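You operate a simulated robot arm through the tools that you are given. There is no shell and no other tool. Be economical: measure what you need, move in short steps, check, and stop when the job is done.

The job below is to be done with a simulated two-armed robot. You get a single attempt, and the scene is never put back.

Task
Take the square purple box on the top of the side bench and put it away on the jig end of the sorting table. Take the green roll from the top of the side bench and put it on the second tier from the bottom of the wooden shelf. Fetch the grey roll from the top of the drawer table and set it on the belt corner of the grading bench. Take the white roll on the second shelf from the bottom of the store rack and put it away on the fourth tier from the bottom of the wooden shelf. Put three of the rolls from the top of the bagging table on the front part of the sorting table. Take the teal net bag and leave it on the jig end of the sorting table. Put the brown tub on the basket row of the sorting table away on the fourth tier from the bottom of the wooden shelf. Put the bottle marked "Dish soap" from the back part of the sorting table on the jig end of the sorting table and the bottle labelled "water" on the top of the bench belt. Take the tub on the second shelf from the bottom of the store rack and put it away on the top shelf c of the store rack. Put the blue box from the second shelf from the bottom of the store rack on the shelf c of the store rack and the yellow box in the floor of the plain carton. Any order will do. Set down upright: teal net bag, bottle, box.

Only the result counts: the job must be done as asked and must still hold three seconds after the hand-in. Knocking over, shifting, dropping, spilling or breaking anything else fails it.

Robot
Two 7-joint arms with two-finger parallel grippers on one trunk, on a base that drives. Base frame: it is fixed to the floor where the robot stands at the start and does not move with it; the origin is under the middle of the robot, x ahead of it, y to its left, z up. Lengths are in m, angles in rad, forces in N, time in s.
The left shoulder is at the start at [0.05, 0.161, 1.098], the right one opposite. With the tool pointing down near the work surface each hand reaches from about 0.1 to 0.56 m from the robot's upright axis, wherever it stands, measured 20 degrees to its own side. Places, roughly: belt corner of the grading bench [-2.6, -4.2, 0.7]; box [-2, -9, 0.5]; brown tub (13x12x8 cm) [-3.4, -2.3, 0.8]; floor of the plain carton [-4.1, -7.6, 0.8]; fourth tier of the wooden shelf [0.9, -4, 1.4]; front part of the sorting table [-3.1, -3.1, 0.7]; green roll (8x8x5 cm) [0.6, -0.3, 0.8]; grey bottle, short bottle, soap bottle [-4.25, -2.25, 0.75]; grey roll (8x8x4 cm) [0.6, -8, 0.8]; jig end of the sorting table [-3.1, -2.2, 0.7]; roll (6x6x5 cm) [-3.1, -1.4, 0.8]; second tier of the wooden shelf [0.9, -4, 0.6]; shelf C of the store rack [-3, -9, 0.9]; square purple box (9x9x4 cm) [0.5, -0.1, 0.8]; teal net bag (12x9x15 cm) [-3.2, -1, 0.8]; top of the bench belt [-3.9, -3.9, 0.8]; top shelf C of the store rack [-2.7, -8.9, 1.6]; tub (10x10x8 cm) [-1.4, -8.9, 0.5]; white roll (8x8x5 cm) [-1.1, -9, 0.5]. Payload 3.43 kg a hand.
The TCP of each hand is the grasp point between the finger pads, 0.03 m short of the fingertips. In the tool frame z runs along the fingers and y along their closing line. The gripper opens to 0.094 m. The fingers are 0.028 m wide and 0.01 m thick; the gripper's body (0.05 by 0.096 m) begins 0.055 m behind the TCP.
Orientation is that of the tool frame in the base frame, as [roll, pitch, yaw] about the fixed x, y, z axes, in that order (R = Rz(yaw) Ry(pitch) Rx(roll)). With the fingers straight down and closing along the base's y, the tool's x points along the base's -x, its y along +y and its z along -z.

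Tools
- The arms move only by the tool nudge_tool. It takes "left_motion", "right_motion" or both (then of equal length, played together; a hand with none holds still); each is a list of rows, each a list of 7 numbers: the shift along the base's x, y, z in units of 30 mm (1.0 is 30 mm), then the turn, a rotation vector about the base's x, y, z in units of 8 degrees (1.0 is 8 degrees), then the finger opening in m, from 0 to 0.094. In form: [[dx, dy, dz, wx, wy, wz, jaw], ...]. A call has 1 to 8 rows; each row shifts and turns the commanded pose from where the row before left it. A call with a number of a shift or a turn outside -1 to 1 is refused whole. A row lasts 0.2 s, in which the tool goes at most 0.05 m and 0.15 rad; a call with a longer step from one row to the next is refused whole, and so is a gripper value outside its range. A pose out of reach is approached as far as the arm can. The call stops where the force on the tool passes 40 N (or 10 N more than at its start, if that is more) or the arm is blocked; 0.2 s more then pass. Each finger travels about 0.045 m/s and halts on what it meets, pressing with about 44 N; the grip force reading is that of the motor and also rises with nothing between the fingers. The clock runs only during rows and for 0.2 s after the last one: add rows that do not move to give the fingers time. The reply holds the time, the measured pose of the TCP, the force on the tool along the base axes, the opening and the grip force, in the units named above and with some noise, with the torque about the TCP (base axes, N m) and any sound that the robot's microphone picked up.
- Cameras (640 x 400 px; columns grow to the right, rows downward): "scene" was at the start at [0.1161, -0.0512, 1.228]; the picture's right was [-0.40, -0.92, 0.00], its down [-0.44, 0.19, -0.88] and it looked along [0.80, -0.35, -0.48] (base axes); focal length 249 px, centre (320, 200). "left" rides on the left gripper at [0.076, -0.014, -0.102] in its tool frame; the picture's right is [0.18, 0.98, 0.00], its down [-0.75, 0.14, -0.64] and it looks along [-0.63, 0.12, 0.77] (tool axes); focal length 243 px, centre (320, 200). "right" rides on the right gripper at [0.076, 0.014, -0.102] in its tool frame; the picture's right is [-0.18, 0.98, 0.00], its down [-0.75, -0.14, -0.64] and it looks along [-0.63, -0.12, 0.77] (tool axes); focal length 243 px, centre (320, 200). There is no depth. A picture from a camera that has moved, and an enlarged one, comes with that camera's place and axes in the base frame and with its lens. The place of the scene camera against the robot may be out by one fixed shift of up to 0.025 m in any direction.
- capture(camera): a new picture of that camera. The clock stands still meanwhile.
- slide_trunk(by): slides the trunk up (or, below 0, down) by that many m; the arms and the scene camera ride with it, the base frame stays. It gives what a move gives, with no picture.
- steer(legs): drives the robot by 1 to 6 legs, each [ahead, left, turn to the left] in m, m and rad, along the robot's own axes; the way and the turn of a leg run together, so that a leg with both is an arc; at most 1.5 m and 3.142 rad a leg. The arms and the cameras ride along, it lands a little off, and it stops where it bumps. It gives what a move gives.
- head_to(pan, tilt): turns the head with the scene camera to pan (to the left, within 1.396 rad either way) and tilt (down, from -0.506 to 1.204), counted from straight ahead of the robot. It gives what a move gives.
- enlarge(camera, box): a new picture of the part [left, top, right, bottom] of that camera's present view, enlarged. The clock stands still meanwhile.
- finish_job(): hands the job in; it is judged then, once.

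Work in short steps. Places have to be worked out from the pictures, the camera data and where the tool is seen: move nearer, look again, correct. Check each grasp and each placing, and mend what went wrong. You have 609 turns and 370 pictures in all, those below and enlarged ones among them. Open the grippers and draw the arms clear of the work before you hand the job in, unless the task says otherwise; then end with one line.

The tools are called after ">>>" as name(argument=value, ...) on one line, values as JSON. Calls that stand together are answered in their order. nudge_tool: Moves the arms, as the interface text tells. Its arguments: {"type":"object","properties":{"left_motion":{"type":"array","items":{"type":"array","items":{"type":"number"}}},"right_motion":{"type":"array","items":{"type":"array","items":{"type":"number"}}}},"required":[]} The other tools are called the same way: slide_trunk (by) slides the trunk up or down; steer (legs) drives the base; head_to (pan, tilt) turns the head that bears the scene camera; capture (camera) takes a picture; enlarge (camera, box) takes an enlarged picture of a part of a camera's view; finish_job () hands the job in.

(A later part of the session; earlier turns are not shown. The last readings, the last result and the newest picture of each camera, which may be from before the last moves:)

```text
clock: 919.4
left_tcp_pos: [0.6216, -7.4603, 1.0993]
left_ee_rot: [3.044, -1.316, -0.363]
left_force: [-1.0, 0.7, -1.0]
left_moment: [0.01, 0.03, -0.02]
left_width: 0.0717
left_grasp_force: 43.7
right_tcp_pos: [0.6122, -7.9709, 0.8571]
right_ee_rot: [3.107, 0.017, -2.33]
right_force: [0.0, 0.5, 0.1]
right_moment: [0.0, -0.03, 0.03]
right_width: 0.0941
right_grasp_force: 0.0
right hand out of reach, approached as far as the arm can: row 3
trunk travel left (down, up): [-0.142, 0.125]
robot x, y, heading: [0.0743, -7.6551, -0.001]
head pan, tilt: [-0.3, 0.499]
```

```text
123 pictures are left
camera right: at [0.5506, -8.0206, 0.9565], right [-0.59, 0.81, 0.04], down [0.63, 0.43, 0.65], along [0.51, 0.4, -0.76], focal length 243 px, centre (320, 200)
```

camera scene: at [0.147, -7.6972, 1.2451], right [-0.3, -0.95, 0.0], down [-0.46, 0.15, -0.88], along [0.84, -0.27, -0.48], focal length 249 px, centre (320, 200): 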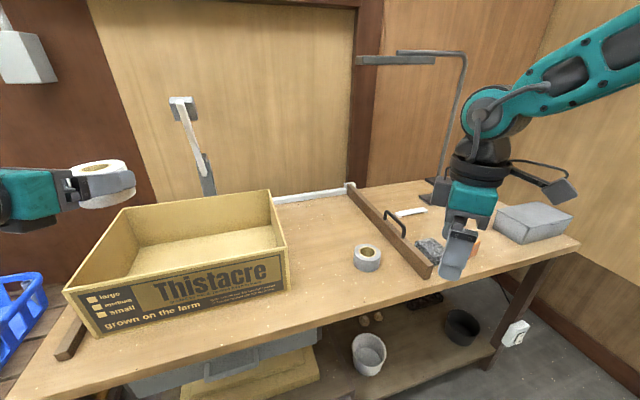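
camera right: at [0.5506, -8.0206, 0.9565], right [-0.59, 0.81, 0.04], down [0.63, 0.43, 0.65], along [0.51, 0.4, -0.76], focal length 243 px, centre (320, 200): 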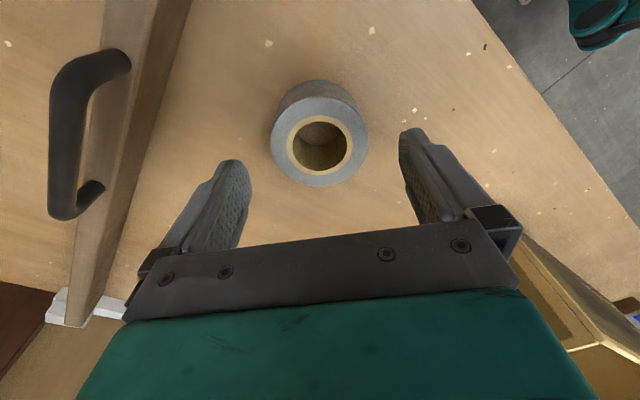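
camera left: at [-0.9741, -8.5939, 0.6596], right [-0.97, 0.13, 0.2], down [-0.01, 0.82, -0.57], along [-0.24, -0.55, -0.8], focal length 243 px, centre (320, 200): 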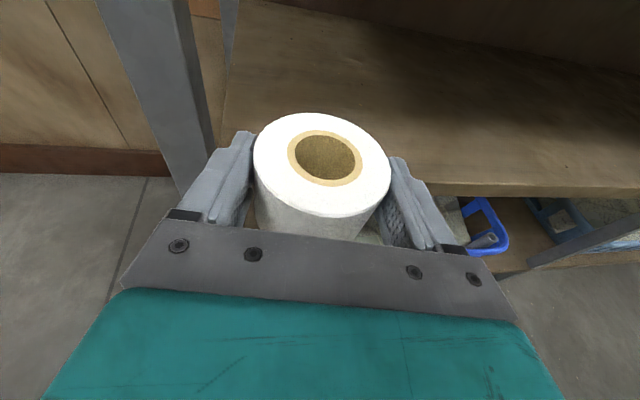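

Well aligned (6 mm off). I nudge that and use the trunk to lower both hands by 5 cm around the roll.

>>> nudge_tool(right_motion=[[0.15, 0.15, 0, 0, 0, 0, 0.094], [0, 0, 0, 0, 0, 0, 0.094]])

>>> slide_trunk(by=-0.065)

>>> capture(camera="right")

```text
clock: 920.0
left_tcp_pos: [0.6211, -7.4598, 1.0993]
left_ee_rot: [3.047, -1.318, -0.363]
left_force: [0.2, -0.1, -1.6]
left_moment: [0.04, 0.01, -0.01]
left_width: 0.0716
left_grasp_force: 44.4
right_tcp_pos: [0.6115, -7.9676, 0.8587]
right_ee_rot: [3.107, 0.015, -2.331]
right_force: [-0.2, 0.0, -0.3]
right_moment: [-0.01, 0.0, -0.01]
right_width: 0.0943
right_grasp_force: 0.2
right hand out of reach, approached as far as the arm can: row 1
trunk travel left (down, up): [-0.142, 0.125]
robot x, y, heading: [0.0749, -7.6542, 0.001]
head pan, tilt: [-0.3, 0.499]
```

```text
clock: 921.0
left_tcp_pos: [0.6218, -7.459, 1.0342]
left_ee_rot: [3.046, -1.317, -0.362]
left_force: [0.0, -0.6, -0.5]
left_moment: [0.01, 0.03, -0.03]
left_width: 0.0717
left_grasp_force: 43.6
right_tcp_pos: [0.6113, -7.967, 0.794]
right_ee_rot: [3.105, 0.015, -2.33]
right_force: [0.2, -0.1, -1.0]
right_moment: [-0.02, 0.0, 0.04]
right_width: 0.094
right_grasp_force: 0.0
trunk travel left (down, up): [-0.077, 0.19]
robot x, y, heading: [0.0775, -7.6537, -0.002]
head pan, tilt: [-0.3, 0.499]
```

```text
122 pictures are left
camera right: at [0.5508, -8.017, 0.8942], right [-0.59, 0.81, 0.04], down [0.63, 0.43, 0.65], along [0.51, 0.4, -0.76], focal length 243 px, centre (320, 200)
```

right: 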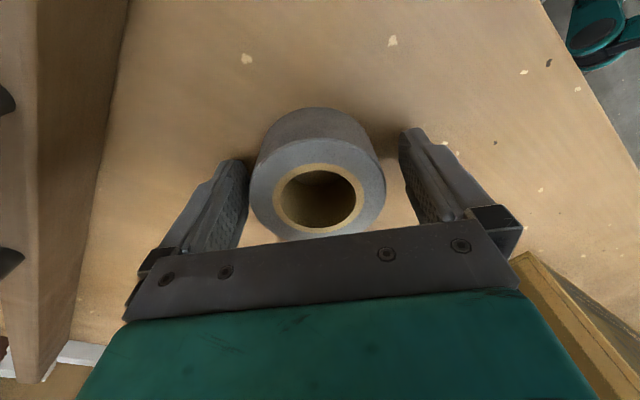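

The roll is between the fingers. I close, raise the trunk and draw the hand back.

>>> nudge_tool(right_motion=[[0, 0, 0, 0, 0, 0, 0.05], [0, 0, 0, 0, 0, 0, 0.05], [0, 0, 0, 0, 0, 0, 0.05], [0, 0, 0, 0, 0, 0, 0.05]])

>>> slide_trunk(by=0.1)

>>> nudge_tool(right_motion=[[-0.5, 0, 0.8, 0, 0, 0, 0.05], [-0.9, 0, 0.5, 0, 0, 0, 0.05], [-0.9, 0, 0.5, 0, 0, 0, 0.05], [-0.9, 0, 0.2, 0, 0, 0, 0.05], [-0.9, 0, 0, 0, 0, 0, 0.05], [-0.9, 0, 0, 0, 0, 0, 0.05]])

>>> capture(camera="right")

```text
clock: 922.0
left_tcp_pos: [0.622, -7.4593, 1.0346]
left_ee_rot: [3.046, -1.316, -0.364]
left_force: [-0.1, -0.4, -1.3]
left_moment: [0.0, 0.02, -0.01]
left_width: 0.0719
left_grasp_force: 43.8
right_tcp_pos: [0.6121, -7.9668, 0.7938]
right_ee_rot: [3.107, 0.016, -2.331]
right_force: [0.5, -1.2, 0.6]
right_moment: [-0.04, -0.03, -0.01]
right_width: 0.0738
right_grasp_force: 44.0
trunk travel left (down, up): [-0.077, 0.19]
robot x, y, heading: [0.0774, -7.6568, -0.0]
head pan, tilt: [-0.3, 0.499]
```

```text
clock: 923.3
left_tcp_pos: [0.6222, -7.4603, 1.132]
left_ee_rot: [3.047, -1.316, -0.362]
left_force: [0.3, 0.8, -1.0]
left_moment: [0.02, 0.0, 0.03]
left_width: 0.0716
left_grasp_force: 44.2
right_tcp_pos: [0.6111, -7.9659, 0.893]
right_ee_rot: [3.106, 0.016, -2.332]
right_force: [-0.8, 0.0, -0.5]
right_moment: [-0.04, -0.02, 0.02]
right_width: 0.0735
right_grasp_force: 44.4
trunk travel left (down, up): [-0.177, 0.09]
robot x, y, heading: [0.0737, -7.6541, 0.004]
head pan, tilt: [-0.3, 0.499]
```

```text
clock: 924.7
left_tcp_pos: [0.623, -7.4588, 1.1339]
left_ee_rot: [3.047, -1.317, -0.364]
left_force: [0.8, -0.4, -1.5]
left_moment: [-0.02, 0.03, 0.03]
left_width: 0.0717
left_grasp_force: 43.6
right_tcp_pos: [0.4611, -7.967, 0.9556]
right_ee_rot: [3.107, 0.018, -2.329]
right_force: [-0.1, -0.5, -0.2]
right_moment: [-0.02, 0.02, -0.01]
right_width: 0.0737
right_grasp_force: 44.3
trunk travel left (down, up): [-0.177, 0.09]
robot x, y, heading: [0.0758, -7.6591, -0.001]
head pan, tilt: [-0.3, 0.499]
```

```text
121 pictures are left
camera right: at [0.4011, -8.0173, 1.0552], right [-0.59, 0.81, 0.04], down [0.63, 0.43, 0.65], along [0.51, 0.4, -0.76], focal length 243 px, centre (320, 200)
```

right: 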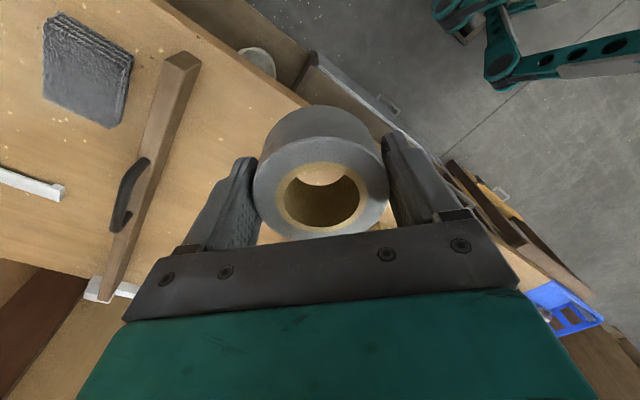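

Grey roll held in the right hand. I retract it, back off, and strafe north to the wooden shelf.

>>> nudge_tool(right_motion=[[-0.9, 0, 0, 0, 0, 0, 0.05], [-0.9, 0, 0, 0, 0, 0, 0.05], [-0.9, 0, 0, 0, 0, 0, 0.05], [-0.5, 0, 0, 0, 0, 0, 0.05]])

>>> steer(legs=[[-0.55, 0, 0], [0, 1.2, 0], [0, 1.2, 0], [0, 1.1, 0]])

>>> head_to(pan=0.0, tilt=0.0)

>>> capture(camera="scene")

```text
clock: 925.7
left_tcp_pos: [0.6215, -7.4585, 1.1339]
left_ee_rot: [3.046, -1.316, -0.363]
left_force: [0.9, 0.1, -1.0]
left_moment: [0.02, 0.02, -0.03]
left_width: 0.0718
left_grasp_force: 44.3
right_tcp_pos: [0.3665, -7.9668, 0.9538]
right_ee_rot: [3.107, 0.015, -2.33]
right_force: [0.8, 0.1, -0.8]
right_moment: [-0.02, 0.01, 0.0]
right_width: 0.074
right_grasp_force: 44.1
trunk travel left (down, up): [-0.177, 0.09]
robot x, y, heading: [0.0747, -7.6549, -0.002]
head pan, tilt: [-0.3, 0.499]
```

```text
clock: 945.4
left_tcp_pos: [0.0225, -3.9593, 1.1328]
left_ee_rot: [3.046, -1.314, -0.34]
left_force: [0.1, 0.4, -1.4]
left_moment: [0.0, 0.01, 0.0]
left_width: 0.0711
left_grasp_force: 44.4
right_tcp_pos: [-0.2215, -4.4714, 0.9538]
right_ee_rot: [3.106, 0.016, -2.309]
right_force: [0.6, 0.0, -0.2]
right_moment: [-0.02, -0.01, 0.02]
right_width: 0.073
right_grasp_force: 43.9
trunk travel left (down, up): [-0.177, 0.09]
robot x, y, heading: [-0.5184, -4.1648, 0.02]
head pan, tilt: [-0.3, 0.499]
```

```text
clock: 946.4
left_tcp_pos: [0.0226, -3.9588, 1.1337]
left_ee_rot: [3.046, -1.315, -0.341]
left_force: [-0.4, 0.5, -0.9]
left_moment: [0.0, 0.02, 0.0]
left_width: 0.0711
left_grasp_force: 44.6
right_tcp_pos: [-0.2214, -4.4714, 0.9533]
right_ee_rot: [3.106, 0.014, -2.308]
right_force: [-0.2, -1.0, -0.7]
right_moment: [-0.02, 0.0, 0.02]
right_width: 0.0732
right_grasp_force: 43.7
trunk travel left (down, up): [-0.177, 0.09]
robot x, y, heading: [-0.5188, -4.1636, 0.019]
head pan, tilt: [0.0, 0.0]
```

```text
120 pictures are left
camera scene: at [-0.3943, -4.1782, 1.3262], right [0.02, -1.0, 0.0], down [0.0, 0.0, -1.0], along [1.0, 0.02, 0.0], focal length 249 px, centre (320, 200)
```

scene: 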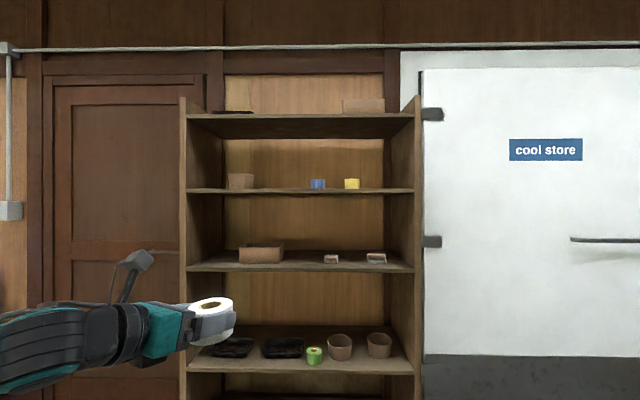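

Tier 4 is free between tub and blue block (y≈-3.98). I raise trunk and arm to TCP z≈1.455 and move in front.

>>> slide_trunk(by=0.088)

>>> nudge_tool(left_motion=[[0, 0, 1, 0, 0, 0, 0.05], [0, 0, 1, 0, 0, 0, 0.05], [0, 0, 1, 0, 0, 0, 0.05], [0, 0, 1, 0, 0, 0, 0.05], [0, 0, 1, 0, 0, 0, 0.05], [0, 0, 1, 0, 0, 0, 0.05], [0, 0, 1, 0, 0, 0, 0.05], [0, 0, 0.8, 0, 0, 0, 0.05]])

>>> steer(legs=[[0.5, 0.04, -0.019]])

>>> head_to(pan=0.25, tilt=0.05)

>>> capture(camera="scene")

>>> capture(camera="left")

```text
clock: 947.6
left_tcp_pos: [0.0237, -3.9577, 1.2212]
left_ee_rot: [3.045, -1.314, -0.338]
left_force: [1.1, 1.0, -1.2]
left_moment: [0.02, 0.03, -0.01]
left_width: 0.0713
left_grasp_force: 44.1
right_tcp_pos: [-0.2222, -4.4725, 1.042]
right_ee_rot: [3.107, 0.016, -2.308]
right_force: [0.4, -0.5, -1.0]
right_moment: [-0.01, 0.02, 0.01]
right_width: 0.073
right_grasp_force: 43.5
trunk travel left (down, up): [-0.265, 0.002]
robot x, y, heading: [-0.5191, -4.1655, 0.022]
head pan, tilt: [0.0, 0.0]
```

```text
clock: 949.4
left_tcp_pos: [0.022, -3.9592, 1.4561]
left_ee_rot: [3.047, -1.314, -0.344]
left_force: [0.4, -0.1, -1.8]
left_moment: [0.03, 0.03, 0.01]
left_width: 0.0707
left_grasp_force: 43.6
right_tcp_pos: [-0.2201, -4.4713, 1.0423]
right_ee_rot: [3.107, 0.015, -2.307]
right_force: [0.5, 0.4, -1.5]
right_moment: [-0.01, -0.02, 0.01]
right_width: 0.0729
right_grasp_force: 44.6
trunk travel left (down, up): [-0.265, 0.002]
robot x, y, heading: [-0.5158, -4.1634, 0.02]
head pan, tilt: [0.0, 0.0]
```

```text
clock: 952.4
left_tcp_pos: [0.5318, -3.9242, 1.4568]
left_ee_rot: [3.047, -1.315, -0.359]
left_force: [0.3, 0.7, -1.6]
left_moment: [0.0, 0.03, 0.02]
left_width: 0.0712
left_grasp_force: 43.6
right_tcp_pos: [0.2779, -4.4321, 1.0426]
right_ee_rot: [3.106, 0.016, -2.326]
right_force: [-0.3, -0.2, -0.3]
right_moment: [-0.01, 0.0, 0.05]
right_width: 0.0727
right_grasp_force: 43.7
trunk travel left (down, up): [-0.265, 0.002]
robot x, y, heading: [-0.0146, -4.121, -0.0]
head pan, tilt: [0.0, 0.0]
```

```text
clock: 953.1
left_tcp_pos: [0.5311, -3.9244, 1.4553]
left_ee_rot: [3.048, -1.315, -0.361]
left_force: [0.0, -0.2, -1.5]
left_moment: [0.0, 0.04, 0.01]
left_width: 0.0709
left_grasp_force: 43.4
right_tcp_pos: [0.2798, -4.4321, 1.0419]
right_ee_rot: [3.107, 0.016, -2.328]
right_force: [-0.5, -0.4, -1.0]
right_moment: [0.0, 0.01, 0.03]
right_width: 0.0728
right_grasp_force: 43.6
trunk travel left (down, up): [-0.265, 0.002]
robot x, y, heading: [-0.0137, -4.1186, 0.004]
head pan, tilt: [0.25, 0.051]
```

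```text
119 pictures are left
camera scene: at [0.1087, -4.1129, 1.4097], right [0.25, -0.97, 0.0], down [-0.05, -0.01, -1.0], along [0.97, 0.25, -0.05], focal length 249 px, centre (320, 200)
```

scene: 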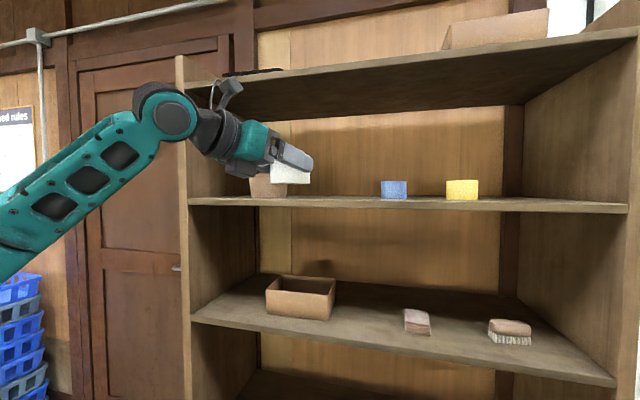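

```text
118 pictures are left
camera left: at [0.4664, -3.8731, 1.5546], right [-0.39, -0.9, 0.2], down [-0.8, 0.22, -0.56], along [0.46, -0.38, -0.8], focal length 243 px, centre (320, 200)
```

left: 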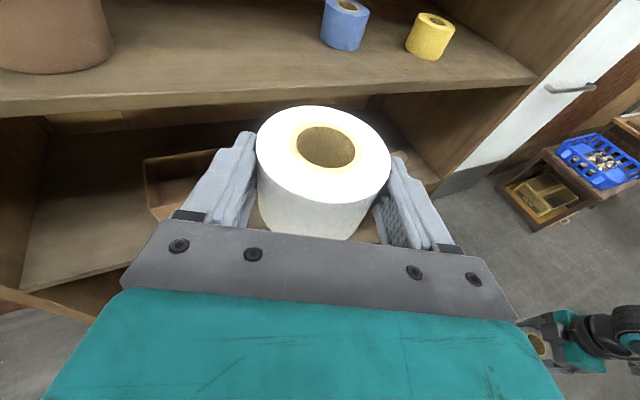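

Gap on tier 4 between tub (right edge y≈-3.80) and blue roll (y≈-4.08): I aim for (0.83, -3.945). I drive in 0.29 m.

>>> steer(legs=[[0.288, -0.016, -0.004]])

>>> capture(camera="left")

>>> capture(camera="scene")

```text
clock: 955.1
left_tcp_pos: [0.8204, -3.9416, 1.4553]
left_ee_rot: [3.047, -1.317, -0.364]
left_force: [-0.6, 0.3, -1.4]
left_moment: [0.01, 0.02, -0.03]
left_width: 0.071
left_grasp_force: 43.7
right_tcp_pos: [0.5647, -4.4495, 1.0422]
right_ee_rot: [3.106, 0.015, -2.329]
right_force: [1.0, -0.6, -0.7]
right_moment: [0.0, 0.06, 0.01]
right_width: 0.0726
right_grasp_force: 43.9
trunk travel left (down, up): [-0.265, 0.002]
robot x, y, heading: [0.2731, -4.137, -0.004]
head pan, tilt: [0.25, 0.051]
```

```text
117 pictures are left
camera left: at [0.7558, -3.8906, 1.5545], right [-0.39, -0.9, 0.2], down [-0.8, 0.22, -0.56], along [0.46, -0.38, -0.8], focal length 243 px, centre (320, 200)
```

left: 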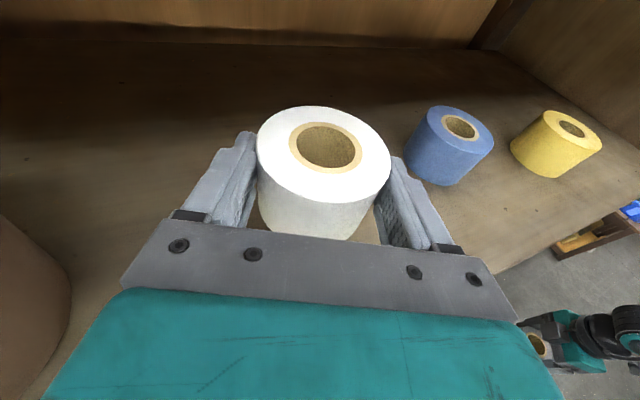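

```text
116 pictures are left
camera scene: at [0.3972, -4.129, 1.4096], right [0.25, -0.97, 0.0], down [-0.05, -0.01, -1.0], along [0.97, 0.25, -0.05], focal length 249 px, centre (320, 200)
```

scene: 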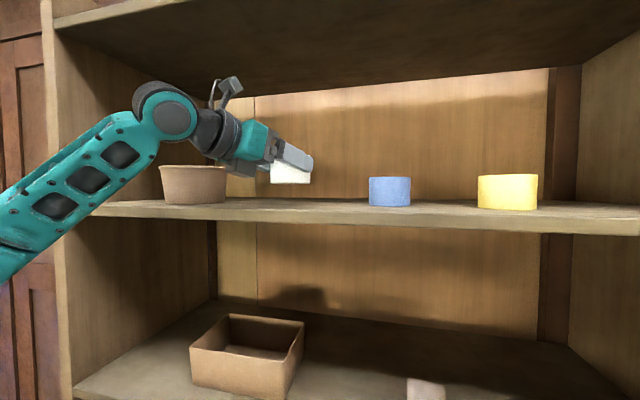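

Over free space. I lower until it touches.

>>> nudge_tool(left_motion=[[0, 0, -0.4, 0, 0, 0, 0.05], [0, 0, -0.3, 0, 0, 0, 0.05], [0, 0, -0.25, 0, 0, 0, 0.05], [0, 0, -0.2, 0, 0, 0, 0.05], [0, 0, -0.2, 0, 0, 0, 0.05], [0, 0, -0.2, 0, 0, 0, 0.05]])

>>> capture(camera="left")

```text
clock: 956.5
left_tcp_pos: [0.8185, -3.9409, 1.4161]
left_ee_rot: [3.065, -1.334, -0.383]
left_force: [7.7, 0.1, 24.4]
left_moment: [0.71, -0.73, -0.19]
left_width: 0.0713
left_grasp_force: 44.2
right_tcp_pos: [0.5633, -4.4499, 1.0417]
right_ee_rot: [3.105, 0.017, -2.331]
right_force: [1.2, -0.5, -0.9]
right_moment: [0.02, 0.0, 0.03]
right_width: 0.0726
right_grasp_force: 44.3
trunk travel left (down, up): [-0.265, 0.002]
robot x, y, heading: [0.2742, -4.1355, 0.001]
head pan, tilt: [0.25, 0.051]
```

```text
115 pictures are left
camera left: at [0.7517, -3.89, 1.5136], right [-0.39, -0.9, 0.2], down [-0.79, 0.22, -0.58], along [0.48, -0.38, -0.79], focal length 243 px, centre (320, 200)
```

left: 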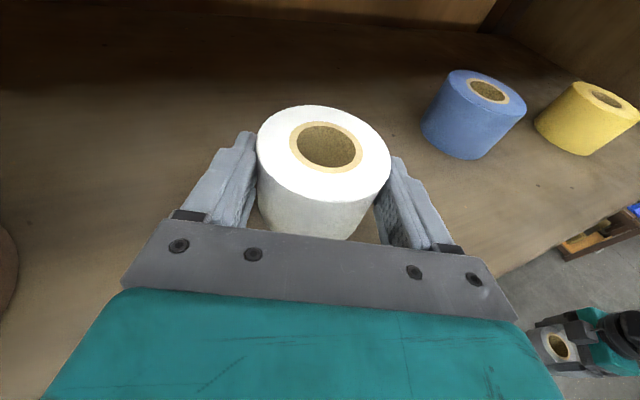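

The white roll rests on tier 4. I open, ease up, and back straight out along the tool axis.

>>> nudge_tool(left_motion=[[0, 0, 0.1, 0, 0, 0, 0.094], [0, 0, 0.1, 0, 0, 0, 0.094], [0, 0, 0.1, 0, 0, 0, 0.094]])

>>> steer(legs=[[-0.13, 0.061, 0], [-0.35, 0, 0]])

>>> capture(camera="scene")

```text
clock: 957.3
left_tcp_pos: [0.8208, -3.9405, 1.4186]
left_ee_rot: [3.046, -1.314, -0.363]
left_force: [-0.2, 0.1, -0.3]
left_moment: [0.02, 0.0, -0.01]
left_width: 0.0941
left_grasp_force: 0.1
right_tcp_pos: [0.5637, -4.4489, 1.0419]
right_ee_rot: [3.105, 0.016, -2.329]
right_force: [-0.2, -0.7, -0.9]
right_moment: [-0.02, -0.01, -0.01]
right_width: 0.0727
right_grasp_force: 44.1
trunk travel left (down, up): [-0.265, 0.002]
robot x, y, heading: [0.276, -4.1366, -0.005]
head pan, tilt: [0.25, 0.051]
```

```text
clock: 960.6
left_tcp_pos: [0.3333, -3.8788, 1.4189]
left_ee_rot: [3.048, -1.316, -0.361]
left_force: [0.1, 0.8, -0.2]
left_moment: [-0.01, 0.02, 0.02]
left_width: 0.094
left_grasp_force: 0.1
right_tcp_pos: [0.08, -4.3881, 1.0418]
right_ee_rot: [3.106, 0.017, -2.327]
right_force: [0.9, 0.4, -0.2]
right_moment: [-0.05, -0.04, -0.02]
right_width: 0.0725
right_grasp_force: 43.7
trunk travel left (down, up): [-0.265, 0.002]
robot x, y, heading: [-0.2075, -4.0746, 0.002]
head pan, tilt: [0.25, 0.051]
```

```text
114 pictures are left
camera scene: at [-0.0884, -4.0687, 1.4098], right [0.25, -0.97, 0.0], down [-0.05, -0.01, -1.0], along [0.97, 0.25, -0.05], focal length 249 px, centre (320, 200)
```

scene: 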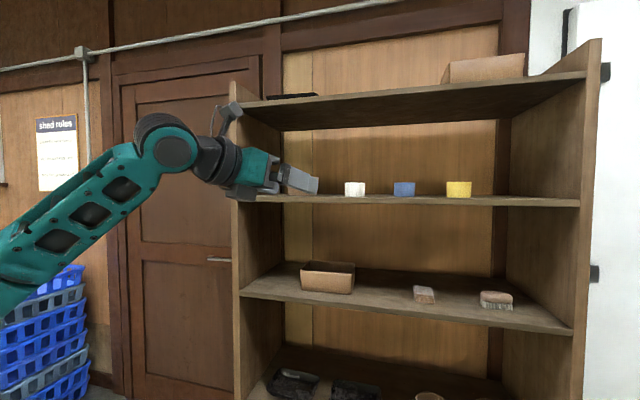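

The white roll stands on tier 4. Now the grey roll: I lower the trunk, turn round and drive to the grading bench.

>>> slide_trunk(by=-0.14)

>>> steer(legs=[[-0.25, 0, 0], [0, 0, 3.138], [1.0, 0.4, 0]])

>>> head_to(pan=-0.2, tilt=0.4)

>>> capture(camera="scene")

```text
clock: 962.2
left_tcp_pos: [0.3338, -3.8789, 1.2793]
left_ee_rot: [3.046, -1.315, -0.361]
left_force: [-0.3, 0.9, 0.3]
left_moment: [-0.01, -0.03, -0.01]
left_width: 0.0937
left_grasp_force: 0.1
right_tcp_pos: [0.0816, -4.3876, 0.902]
right_ee_rot: [3.106, 0.016, -2.326]
right_force: [-0.1, 0.0, -0.2]
right_moment: [-0.01, 0.01, 0.03]
right_width: 0.0723
right_grasp_force: 44.1
trunk travel left (down, up): [-0.125, 0.142]
robot x, y, heading: [-0.2119, -4.0768, -0.003]
head pan, tilt: [0.25, 0.051]
```

```text
clock: 976.6
left_tcp_pos: [-1.9962, -4.6949, 1.279]
left_ee_rot: [3.046, -1.317, 2.788]
left_force: [0.4, 0.1, 0.4]
left_moment: [0.01, 0.02, 0.0]
left_width: 0.094
left_grasp_force: 0.0
right_tcp_pos: [-1.7467, -4.1853, 0.9027]
right_ee_rot: [3.105, 0.016, 0.821]
right_force: [0.0, 0.6, -0.3]
right_moment: [0.0, 0.0, 0.0]
right_width: 0.0722
right_grasp_force: 43.6
trunk travel left (down, up): [-0.125, 0.142]
robot x, y, heading: [-1.4534, -4.4972, -3.129]
head pan, tilt: [0.25, 0.051]
```

```text
clock: 977.5
left_tcp_pos: [-1.997, -4.6941, 1.2789]
left_ee_rot: [3.045, -1.315, 2.787]
left_force: [0.5, 0.3, -0.8]
left_moment: [0.01, 0.0, 0.02]
left_width: 0.0935
left_grasp_force: 0.0
right_tcp_pos: [-1.7455, -4.1838, 0.9017]
right_ee_rot: [3.107, 0.015, 0.82]
right_force: [0.0, 0.1, -1.0]
right_moment: [0.01, 0.01, -0.01]
right_width: 0.0723
right_grasp_force: 43.7
trunk travel left (down, up): [-0.125, 0.142]
robot x, y, heading: [-1.4556, -4.4946, -3.134]
head pan, tilt: [-0.201, 0.4]
```

```text
113 pictures are left
camera scene: at [-1.5924, -4.4923, 1.2374], right [0.19, 0.98, 0.0], down [0.38, -0.07, -0.92], along [-0.9, 0.18, -0.39], focal length 249 px, centre (320, 200)
```

scene: 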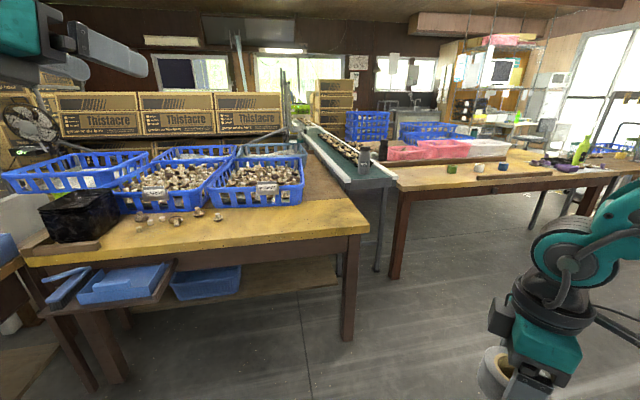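

The bench's belt corner is clear around (-2.58, -4.22). I drive up and bring the right hand there.

>>> steer(legs=[[0.56, 0.035, -0.007]])

>>> nudge_tool(right_motion=[[-0.95, 0, 0, 0, 0, 0, 0.05], [-0.95, 0, 0, 0, 0, 0, 0.05], [-0.95, 0, 0, 0, 0, 0, 0.05], [-0.95, 0, 0, 0, 0, 0, 0.05], [-0.95, 0, 0, 0, 0, 0, 0.05], [-0.95, 0, 0, 0, 0, 0, 0.05], [-0.95, 0, 0, 0, 0, 0, 0.05], [-0.95, 0, 0, 0, 0, 0, 0.05]])

>>> capture(camera="right")

>>> capture(camera="scene")

```text
clock: 980.7
left_tcp_pos: [-2.5639, -4.7151, 1.2778]
left_ee_rot: [3.046, -1.315, 2.765]
left_force: [-0.5, -0.9, 0.8]
left_moment: [0.0, 0.01, 0.01]
left_width: 0.0939
left_grasp_force: 0.0
right_tcp_pos: [-2.303, -4.2101, 0.9021]
right_ee_rot: [3.106, 0.015, 0.797]
right_force: [-0.3, 0.1, -0.6]
right_moment: [-0.01, 0.05, -0.04]
right_width: 0.0721
right_grasp_force: 44.1
trunk travel left (down, up): [-0.125, 0.142]
robot x, y, heading: [-2.0178, -4.5262, 3.13]
head pan, tilt: [-0.201, 0.4]
```

```text
clock: 982.5
left_tcp_pos: [-2.5649, -4.7161, 1.278]
left_ee_rot: [3.046, -1.316, 2.764]
left_force: [0.8, -0.6, 0.0]
left_moment: [0.03, 0.03, 0.0]
left_width: 0.094
left_grasp_force: 0.0
right_tcp_pos: [-2.5299, -4.2104, 0.9021]
right_ee_rot: [3.106, 0.016, 0.798]
right_force: [0.1, -0.5, -0.9]
right_moment: [0.0, 0.0, -0.01]
right_width: 0.0722
right_grasp_force: 44.3
trunk travel left (down, up): [-0.125, 0.142]
robot x, y, heading: [-2.017, -4.5258, 3.123]
head pan, tilt: [-0.201, 0.4]
```

```text
112 pictures are left
camera right: at [-2.4675, -4.1637, 1.0017], right [0.57, -0.82, 0.04], down [-0.64, -0.42, 0.65], along [-0.51, -0.4, -0.76], focal length 243 px, centre (320, 200)
```

right: 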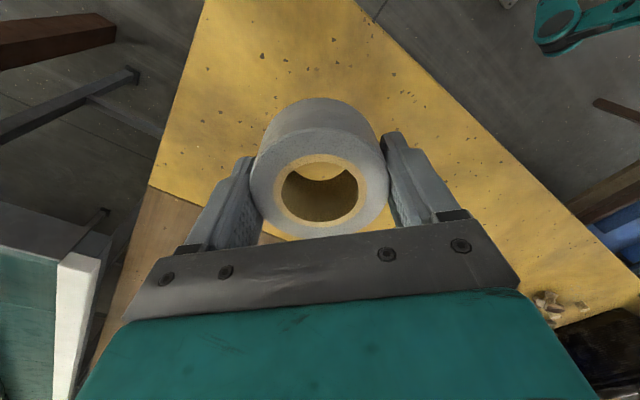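

```text
111 pictures are left
camera scene: at [-2.155, -4.5216, 1.2373], right [0.21, 0.98, 0.0], down [0.38, -0.08, -0.92], along [-0.9, 0.2, -0.39], focal length 249 px, centre (320, 200)
```

scene: 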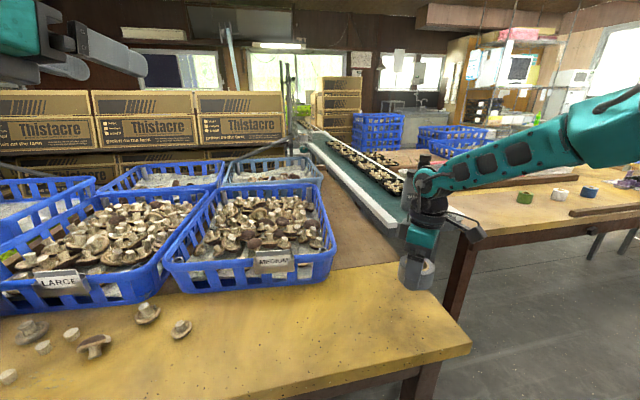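

The roll is over the corner. I go 4 cm deeper and lower until contact.

>>> nudge_tool(right_motion=[[-0.7, -0.2, -0.5, 0, 0, 0, 0.05], [-0.6, -0.2, -0.7, 0, 0, 0, 0.05], [0, 0, -0.8, 0, 0, 0, 0.05], [0, 0, -0.8, 0, 0, 0, 0.05], [0, 0, -0.5, 0, 0, 0, 0.05], [0, 0, -0.3, 0, 0, 0, 0.05], [0, 0, -0.25, 0, 0, 0, 0.05], [0, 0, -0.2, 0, 0, 0, 0.05]])

>>> capture(camera="scene")

```text
clock: 984.3
left_tcp_pos: [-2.5628, -4.7155, 1.2783]
left_ee_rot: [3.047, -1.314, 2.764]
left_force: [-0.3, 0.2, -0.3]
left_moment: [-0.01, 0.01, 0.0]
left_width: 0.0942
left_grasp_force: 0.1
right_tcp_pos: [-2.5237, -4.2096, 0.8102]
right_ee_rot: [3.107, 0.017, 0.797]
right_force: [0.4, -0.3, -1.0]
right_moment: [0.01, -0.01, -0.01]
right_width: 0.0724
right_grasp_force: 44.2
right hand out of reach, approached as far as the arm can: row 2, 3, 4, 5, 6, 7, 8
trunk travel left (down, up): [-0.125, 0.142]
robot x, y, heading: [-2.0182, -4.5259, 3.131]
head pan, tilt: [-0.201, 0.4]
```

```text
110 pictures are left
camera scene: at [-2.1547, -4.5217, 1.2373], right [0.21, 0.98, 0.0], down [0.38, -0.08, -0.92], along [-0.9, 0.2, -0.39], focal length 249 px, centre (320, 200)
```

scene: 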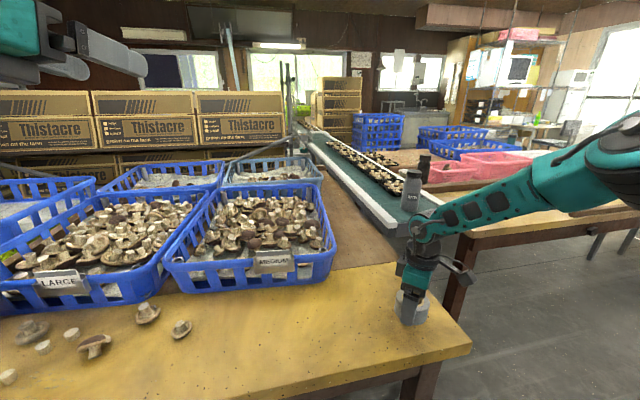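

Reach-limited 2–3 cm above. I lower by the trunk instead.

>>> steer(legs=[[0.03, 0, 0]])

>>> slide_trunk(by=-0.022)

>>> slide_trunk(by=-0.01)

```text
clock: 985.1
left_tcp_pos: [-2.5942, -4.7141, 1.2772]
left_ee_rot: [3.045, -1.314, 2.765]
left_force: [-1.1, 0.6, -0.3]
left_moment: [-0.02, 0.0, 0.0]
left_width: 0.0939
left_grasp_force: 0.0
right_tcp_pos: [-2.5536, -4.2088, 0.8097]
right_ee_rot: [3.107, 0.015, 0.797]
right_force: [0.2, 0.2, -0.8]
right_moment: [0.01, -0.01, -0.01]
right_width: 0.0724
right_grasp_force: 44.4
trunk travel left (down, up): [-0.125, 0.142]
robot x, y, heading: [-2.046, -4.5246, 3.13]
head pan, tilt: [-0.201, 0.4]
```

```text
clock: 985.8
left_tcp_pos: [-2.5934, -4.7151, 1.2569]
left_ee_rot: [3.048, -1.314, 2.764]
left_force: [0.4, 0.4, 0.2]
left_moment: [-0.02, -0.01, 0.01]
left_width: 0.094
left_grasp_force: 0.1
right_tcp_pos: [-2.5536, -4.2089, 0.7884]
right_ee_rot: [3.108, 0.016, 0.797]
right_force: [0.5, 0.3, 0.2]
right_moment: [0.01, 0.01, 0.02]
right_width: 0.0725
right_grasp_force: 44.0
trunk travel left (down, up): [-0.103, 0.164]
robot x, y, heading: [-2.0484, -4.5284, 3.128]
head pan, tilt: [-0.201, 0.4]
```

```text
clock: 986.4
left_tcp_pos: [-2.5929, -4.7144, 1.2465]
left_ee_rot: [3.047, -1.315, 2.764]
left_force: [-0.3, -0.8, 0.7]
left_moment: [0.02, 0.0, 0.01]
left_width: 0.094
left_grasp_force: 0.1
right_tcp_pos: [-2.5539, -4.2099, 0.7796]
right_ee_rot: [3.105, 0.016, 0.796]
right_force: [-1.4, 0.1, -0.8]
right_moment: [-0.03, 0.01, 0.02]
right_width: 0.0724
right_grasp_force: 43.8
trunk travel left (down, up): [-0.093, 0.174]
robot x, y, heading: [-2.047, -4.5263, 3.122]
head pan, tilt: [-0.201, 0.4]
```

No contact yet at 0.780; I continue in small trunk steps.

>>> slide_trunk(by=-0.01)

>>> slide_trunk(by=-0.008)

>>> enlarge(camera="scene", box=[340, 200, 500, 360])

```text
clock: 987.0
left_tcp_pos: [-2.5904, -4.7166, 1.238]
left_ee_rot: [3.046, -1.318, 2.765]
left_force: [0.2, 0.6, -1.2]
left_moment: [0.01, 0.0, 0.0]
left_width: 0.0941
left_grasp_force: 0.1
right_tcp_pos: [-2.554, -4.2105, 0.7737]
right_ee_rot: [3.113, 0.021, 0.799]
right_force: [6.3, 2.8, 32.6]
right_moment: [1.0, 0.08, -0.17]
right_width: 0.0725
right_grasp_force: 44.3
trunk travel left (down, up): [-0.083, 0.184]
robot x, y, heading: [-2.0469, -4.5278, 3.126]
head pan, tilt: [-0.201, 0.4]
```

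```text
clock: 987.4
left_tcp_pos: [-2.5917, -4.7153, 1.2319]
left_ee_rot: [3.047, -1.32, 2.764]
left_force: [0.4, 0.2, 0.0]
left_moment: [0.01, 0.05, -0.01]
left_width: 0.094
left_grasp_force: 0.0
right_tcp_pos: [-2.5552, -4.2108, 0.7725]
right_ee_rot: [3.116, 0.025, 0.796]
right_force: [12.9, -0.4, 20.2]
right_moment: [0.81, 0.05, -0.52]
right_width: 0.0725
right_grasp_force: 44.5
trunk travel left (down, up): [-0.078, 0.189]
robot x, y, heading: [-2.0456, -4.5265, 3.127]
head pan, tilt: [-0.201, 0.4]
stopped: the force on the tool passed its limit (the readings are from after the stop); the commanded pose is now the measured one
```

```text
2.50 times, centred on (420, 280) of scene
camera zoom: at [-2.1815, -4.5223, 1.1908], right [0.21, 0.98, 0.0], down [0.38, -0.08, -0.92], along [-0.9, 0.2, -0.39], focal length 623 px, centre (70, 0)
```

zoom: 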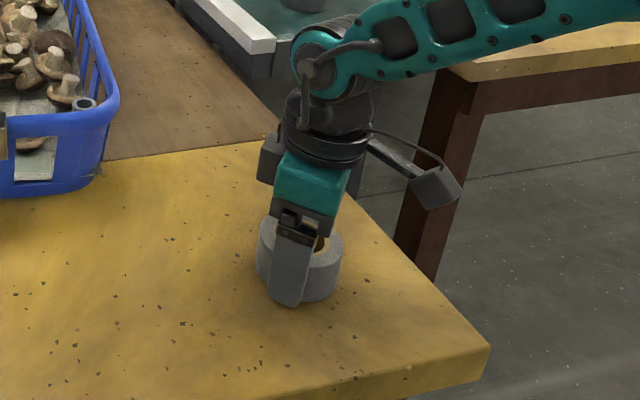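

The roll stands on the bench corner. I open and raise the right hand clear.

>>> nudge_tool(right_motion=[[0, 0, 0, 0, 0, 0, 0.092], [0, 0, 0, 0, 0, 0, 0.092], [0, 0, 0, 0, 0, 0, 0.092], [0.1, 0, 0.8, 0, 0, 0, 0.092], [0.1, 0, 0.9, 0, 0, 0, 0.092], [0.1, 0, 0.9, 0, 0, 0, 0.092], [0.1, 0, 0.9, 0, 0, 0, 0.092], [0.1, 0, 0.9, 0, 0, 0, 0.092]])

>>> nudge_tool(right_motion=[[1, 0, 0.3, 0, 0, 0, 0.092], [1, 0, 0.3, 0, 0, 0, 0.092], [1, 0, 0, 0, 0, 0, 0.092], [1, 0, 0, 0, 0, 0, 0.092], [1, 0, 0, 0, 0, 0, 0.092], [1, 0, 0, 0, 0, 0, 0.092], [1, 0, 0, 0, 0, 0, 0.092]])

>>> capture(camera="scene")

```text
clock: 989.2
left_tcp_pos: [-2.5935, -4.715, 1.2323]
left_ee_rot: [3.045, -1.316, 2.763]
left_force: [-0.1, 0.4, 0.7]
left_moment: [0.02, 0.03, -0.01]
left_width: 0.0943
left_grasp_force: 0.1
right_tcp_pos: [-2.5427, -4.2097, 0.902]
right_ee_rot: [3.113, 0.023, 0.798]
right_force: [-0.7, -1.2, -0.4]
right_moment: [0.0, -0.01, -0.05]
right_width: 0.0919
right_grasp_force: 0.0
trunk travel left (down, up): [-0.078, 0.189]
robot x, y, heading: [-2.0462, -4.5282, 3.125]
head pan, tilt: [-0.201, 0.4]
```

```text
clock: 990.8
left_tcp_pos: [-2.5922, -4.7139, 1.2333]
left_ee_rot: [3.048, -1.316, 2.762]
left_force: [-0.1, -0.6, -0.2]
left_moment: [0.02, -0.01, 0.0]
left_width: 0.094
left_grasp_force: 0.0
right_tcp_pos: [-2.3299, -4.2097, 0.9169]
right_ee_rot: [3.113, 0.022, 0.797]
right_force: [0.4, 0.2, -0.4]
right_moment: [0.02, -0.04, -0.03]
right_width: 0.0918
right_grasp_force: 0.0
trunk travel left (down, up): [-0.078, 0.189]
robot x, y, heading: [-2.0484, -4.5247, 3.126]
head pan, tilt: [-0.201, 0.4]
```

```text
108 pictures are left
camera scene: at [-2.1842, -4.5212, 1.1908], right [0.21, 0.98, 0.0], down [0.38, -0.08, -0.92], along [-0.9, 0.2, -0.39], focal length 249 px, centre (320, 200)
```

scene: 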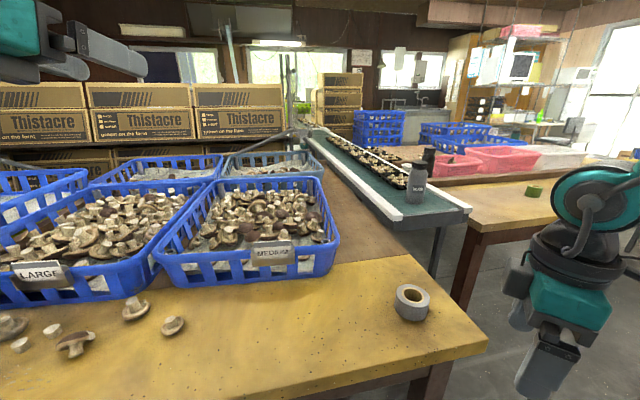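

All pieces are delivered. Since the purple box sits at the mat's far-left corner, I want to bring it nearer the jig end's centre; I drive back to the jig end to look.

>>> steer(legs=[[-0.3, 0, 0.01], [0, -1.0, 0], [0, -1.0, 0], [0.4, 0, 0]])

>>> head_to(pan=-0.15, tilt=0.7)

>>> capture(camera="scene")

```text
clock: 1004.5
left_tcp_pos: [-2.6666, -2.7278, 1.2321]
left_ee_rot: [3.045, -1.316, 2.777]
left_force: [-0.5, 0.6, 0.7]
left_moment: [0.0, 0.0, 0.03]
left_width: 0.0941
left_grasp_force: 0.1
right_tcp_pos: [-2.4112, -2.2172, 0.9165]
right_ee_rot: [3.112, 0.023, 0.812]
right_force: [0.8, -0.1, -0.5]
right_moment: [0.03, 0.01, 0.01]
right_width: 0.0922
right_grasp_force: 0.1
trunk travel left (down, up): [-0.078, 0.189]
robot x, y, heading: [-2.1217, -2.5322, 3.138]
head pan, tilt: [-0.201, 0.4]
```

```text
clock: 1005.3
left_tcp_pos: [-2.666, -2.7273, 1.2322]
left_ee_rot: [3.046, -1.316, 2.777]
left_force: [-0.7, 0.4, 0.1]
left_moment: [-0.02, 0.01, -0.01]
left_width: 0.0939
left_grasp_force: 0.0
right_tcp_pos: [-2.4122, -2.2185, 0.9181]
right_ee_rot: [3.114, 0.022, 0.812]
right_force: [0.3, 0.1, 0.2]
right_moment: [0.01, 0.01, -0.02]
right_width: 0.0921
right_grasp_force: 0.0
trunk travel left (down, up): [-0.078, 0.189]
robot x, y, heading: [-2.1238, -2.5326, 3.14]
head pan, tilt: [-0.15, 0.7]
```

```text
107 pictures are left
camera scene: at [-2.2538, -2.5341, 1.1639], right [0.15, 0.99, 0.0], down [0.64, -0.1, -0.77], along [-0.76, 0.12, -0.64], focal length 249 px, centre (320, 200)
```

scene: 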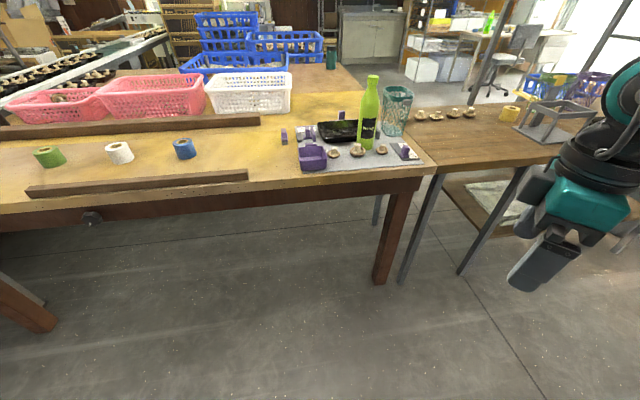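

Everything stands. I'll shift the bag back ~7 cm in its strip and put the purple box in front of it, nearer the zone's centre. First I yaw the right hand to 0°, moving it outward.

>>> nudge_tool(right_motion=[[0, 0.7, 0.3, 0, 0, -1, 0.05], [0, 0.7, 0.3, 0, 0, -1, 0.05], [0, 0.7, 0.3, 0, 0, -1, 0.05], [0, 0.7, 0.3, 0, 0, -1, 0.05], [0, 0.7, 0.3, 0, 0, -1, 0.05], [0, 0.7, 0.3, 0, 0, -0.8, 0.05], [0, 0.5, 0.3, 0, 0, 0, 0.05]])

>>> steer(legs=[[0.44, 0.08, 0]])

>>> nudge_tool(right_motion=[[-0.9, 0, 0, 0, 0, 0, 0.05], [-0.9, 0, 0, 0, 0, 0, 0.05], [-0.9, 0, 0, 0, 0, 0, 0.05], [-0.9, 0, 0, 0, 0, 0, 0.05], [-0.9, 0, 0, 0, 0, 0, 0.05], [0, 0, 0, 0, 0, 0, 0.05]])

>>> capture(camera="right")

```text
clock: 1006.9
left_tcp_pos: [-2.6658, -2.7271, 1.2323]
left_ee_rot: [3.047, -1.316, 2.777]
left_force: [0.5, 0.3, -0.2]
left_moment: [0.04, 0.0, 0.0]
left_width: 0.094
left_grasp_force: 0.1
right_tcp_pos: [-2.4112, -2.0792, 0.9815]
right_ee_rot: [3.111, 0.022, -0.002]
right_force: [0.0, 0.7, 0.3]
right_moment: [0.04, 0.04, 0.03]
right_width: 0.0504
right_grasp_force: 0.2
trunk travel left (down, up): [-0.078, 0.189]
robot x, y, heading: [-2.1198, -2.5337, 3.142]
head pan, tilt: [-0.15, 0.7]
```

```text
clock: 1009.6
left_tcp_pos: [-3.1077, -2.7987, 1.2317]
left_ee_rot: [3.045, -1.315, 2.767]
left_force: [-0.4, -0.5, -0.4]
left_moment: [0.02, 0.05, 0.0]
left_width: 0.094
left_grasp_force: 0.1
right_tcp_pos: [-2.8467, -2.1528, 0.9803]
right_ee_rot: [3.113, 0.022, -0.008]
right_force: [0.1, 0.0, -0.2]
right_moment: [0.0, 0.01, -0.02]
right_width: 0.0498
right_grasp_force: 0.1
trunk travel left (down, up): [-0.078, 0.189]
robot x, y, heading: [-2.5603, -2.6077, 3.129]
head pan, tilt: [-0.15, 0.7]
```

```text
clock: 1011.0
left_tcp_pos: [-3.1065, -2.7991, 1.2328]
left_ee_rot: [3.048, -1.317, 2.767]
left_force: [-0.5, 0.0, -0.4]
left_moment: [0.04, -0.01, -0.02]
left_width: 0.0941
left_grasp_force: 0.0
right_tcp_pos: [-2.9828, -2.1543, 0.9811]
right_ee_rot: [3.112, 0.022, -0.005]
right_force: [-0.5, 0.2, 1.0]
right_moment: [0.01, 0.01, 0.0]
right_width: 0.0501
right_grasp_force: 0.1
trunk travel left (down, up): [-0.078, 0.189]
robot x, y, heading: [-2.5612, -2.6078, 3.136]
head pan, tilt: [-0.15, 0.7]
```

```text
106 pictures are left
camera right: at [-2.9042, -2.1674, 1.0796], right [-0.19, -0.98, 0.03], down [-0.74, 0.16, 0.65], along [-0.65, 0.1, -0.76], focal length 243 px, centre (320, 200)
```

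right: 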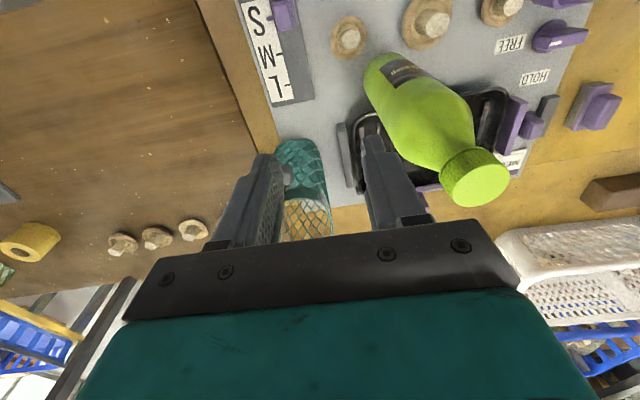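

The bag's near-left wall is at y≈-2.148. I move the hand above it (x≈-3.10), high over the soap's cap line, and look.

>>> nudge_tool(right_motion=[[-0.8, 0.05, 0.3, 0, 0, 0, 0.05], [-0.8, 0.05, 0, 0, 0, 0, 0.05], [-0.8, 0.05, 0, 0, 0, 0, 0.05], [-0.8, 0.05, 0, 0, 0, 0, 0.05], [-0.8, 0, 0, 0, 0, 0, 0.05], [0, 0, 0, 0, 0, 0, 0.05]])

>>> capture(camera="right")

>>> enlarge(camera="scene", box=[320, 60, 560, 240])

```text
clock: 1012.4
left_tcp_pos: [-3.1069, -2.8002, 1.2329]
left_ee_rot: [3.049, -1.316, 2.767]
left_force: [0.1, 0.1, -0.6]
left_moment: [0.01, -0.01, 0.01]
left_width: 0.094
left_grasp_force: 0.0
right_tcp_pos: [-3.102, -2.1476, 0.9873]
right_ee_rot: [3.113, 0.023, -0.007]
right_force: [-0.8, -0.4, -0.1]
right_moment: [-0.01, 0.02, 0.0]
right_width: 0.0498
right_grasp_force: 0.0
trunk travel left (down, up): [-0.078, 0.189]
robot x, y, heading: [-2.5612, -2.6069, 3.131]
head pan, tilt: [-0.15, 0.7]
```

```text
105 pictures are left
camera right: at [-3.0229, -2.161, 1.0881], right [-0.19, -0.98, 0.03], down [-0.74, 0.17, 0.65], along [-0.65, 0.1, -0.76], focal length 243 px, centre (320, 200)
```

right: 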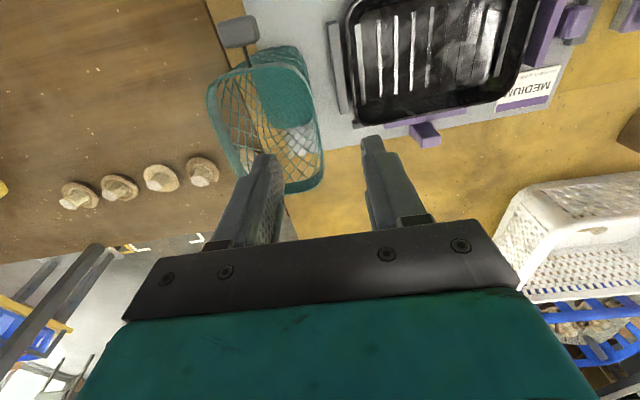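

```text
2.22 times, centred on (440, 150) of scene
camera zoom: at [-2.6928, -2.6104, 1.1639], right [0.16, 0.99, 0.0], down [0.64, -0.1, -0.77], along [-0.76, 0.12, -0.64], focal length 554 px, centre (53, 311)
```

zoom: 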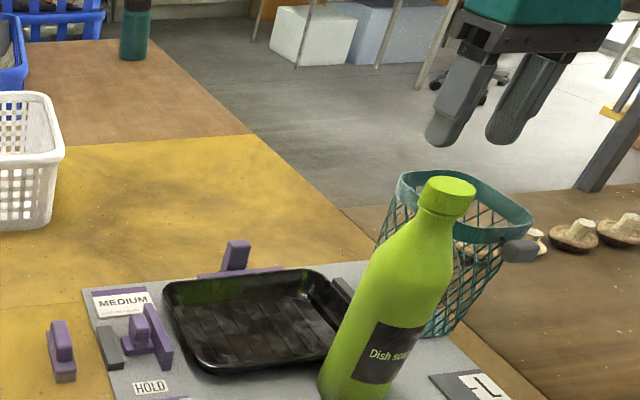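

Aligned with the wall. I lower to 0.888 and close, then lift 4 cm.

>>> nudge_tool(right_motion=[[0, 0, -0.9, 0, 0, 0, 0.05], [0, 0, -0.9, 0, 0, 0, 0.05], [0, 0, -0.9, 0, 0, 0, 0.05], [0, 0, -0.6, 0, 0, 0, 0.05], [0, 0, 0, 0, 0, 0, 0], [0, 0, 0, 0, 0, 0, 0], [0, 0, 0, 0, 0, 0, 0], [0, 0, 0, 0, 0, 0, 0]])

>>> enlarge(camera="scene", box=[320, 60, 560, 240])

```text
clock: 1014.2
left_tcp_pos: [-3.1082, -2.7999, 1.2314]
left_ee_rot: [3.046, -1.316, 2.769]
left_force: [-0.1, -0.4, 0.1]
left_moment: [0.0, -0.01, 0.02]
left_width: 0.0939
left_grasp_force: 0.1
right_tcp_pos: [-3.1006, -2.1469, 0.8904]
right_ee_rot: [3.114, 0.024, -0.008]
right_force: [0.0, 2.4, 2.3]
right_moment: [0.37, -0.02, -0.04]
right_width: 0.0076
right_grasp_force: 41.9
trunk travel left (down, up): [-0.078, 0.189]
robot x, y, heading: [-2.5592, -2.6134, 3.128]
head pan, tilt: [-0.15, 0.7]
```

```text
2.22 times, centred on (440, 150) of scene
camera zoom: at [-2.6926, -2.6105, 1.1639], right [0.16, 0.99, 0.0], down [0.64, -0.1, -0.77], along [-0.76, 0.12, -0.64], focal length 554 px, centre (53, 311)
```

zoom: 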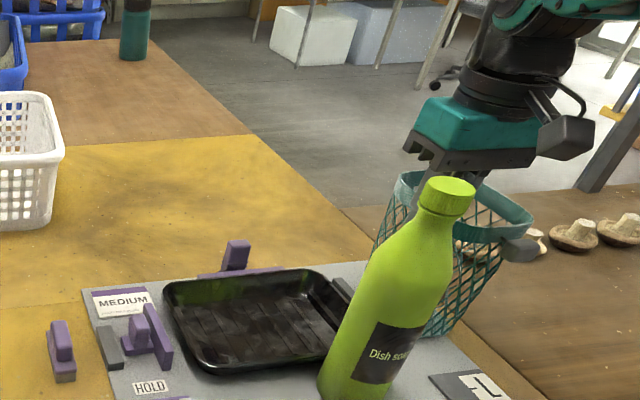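

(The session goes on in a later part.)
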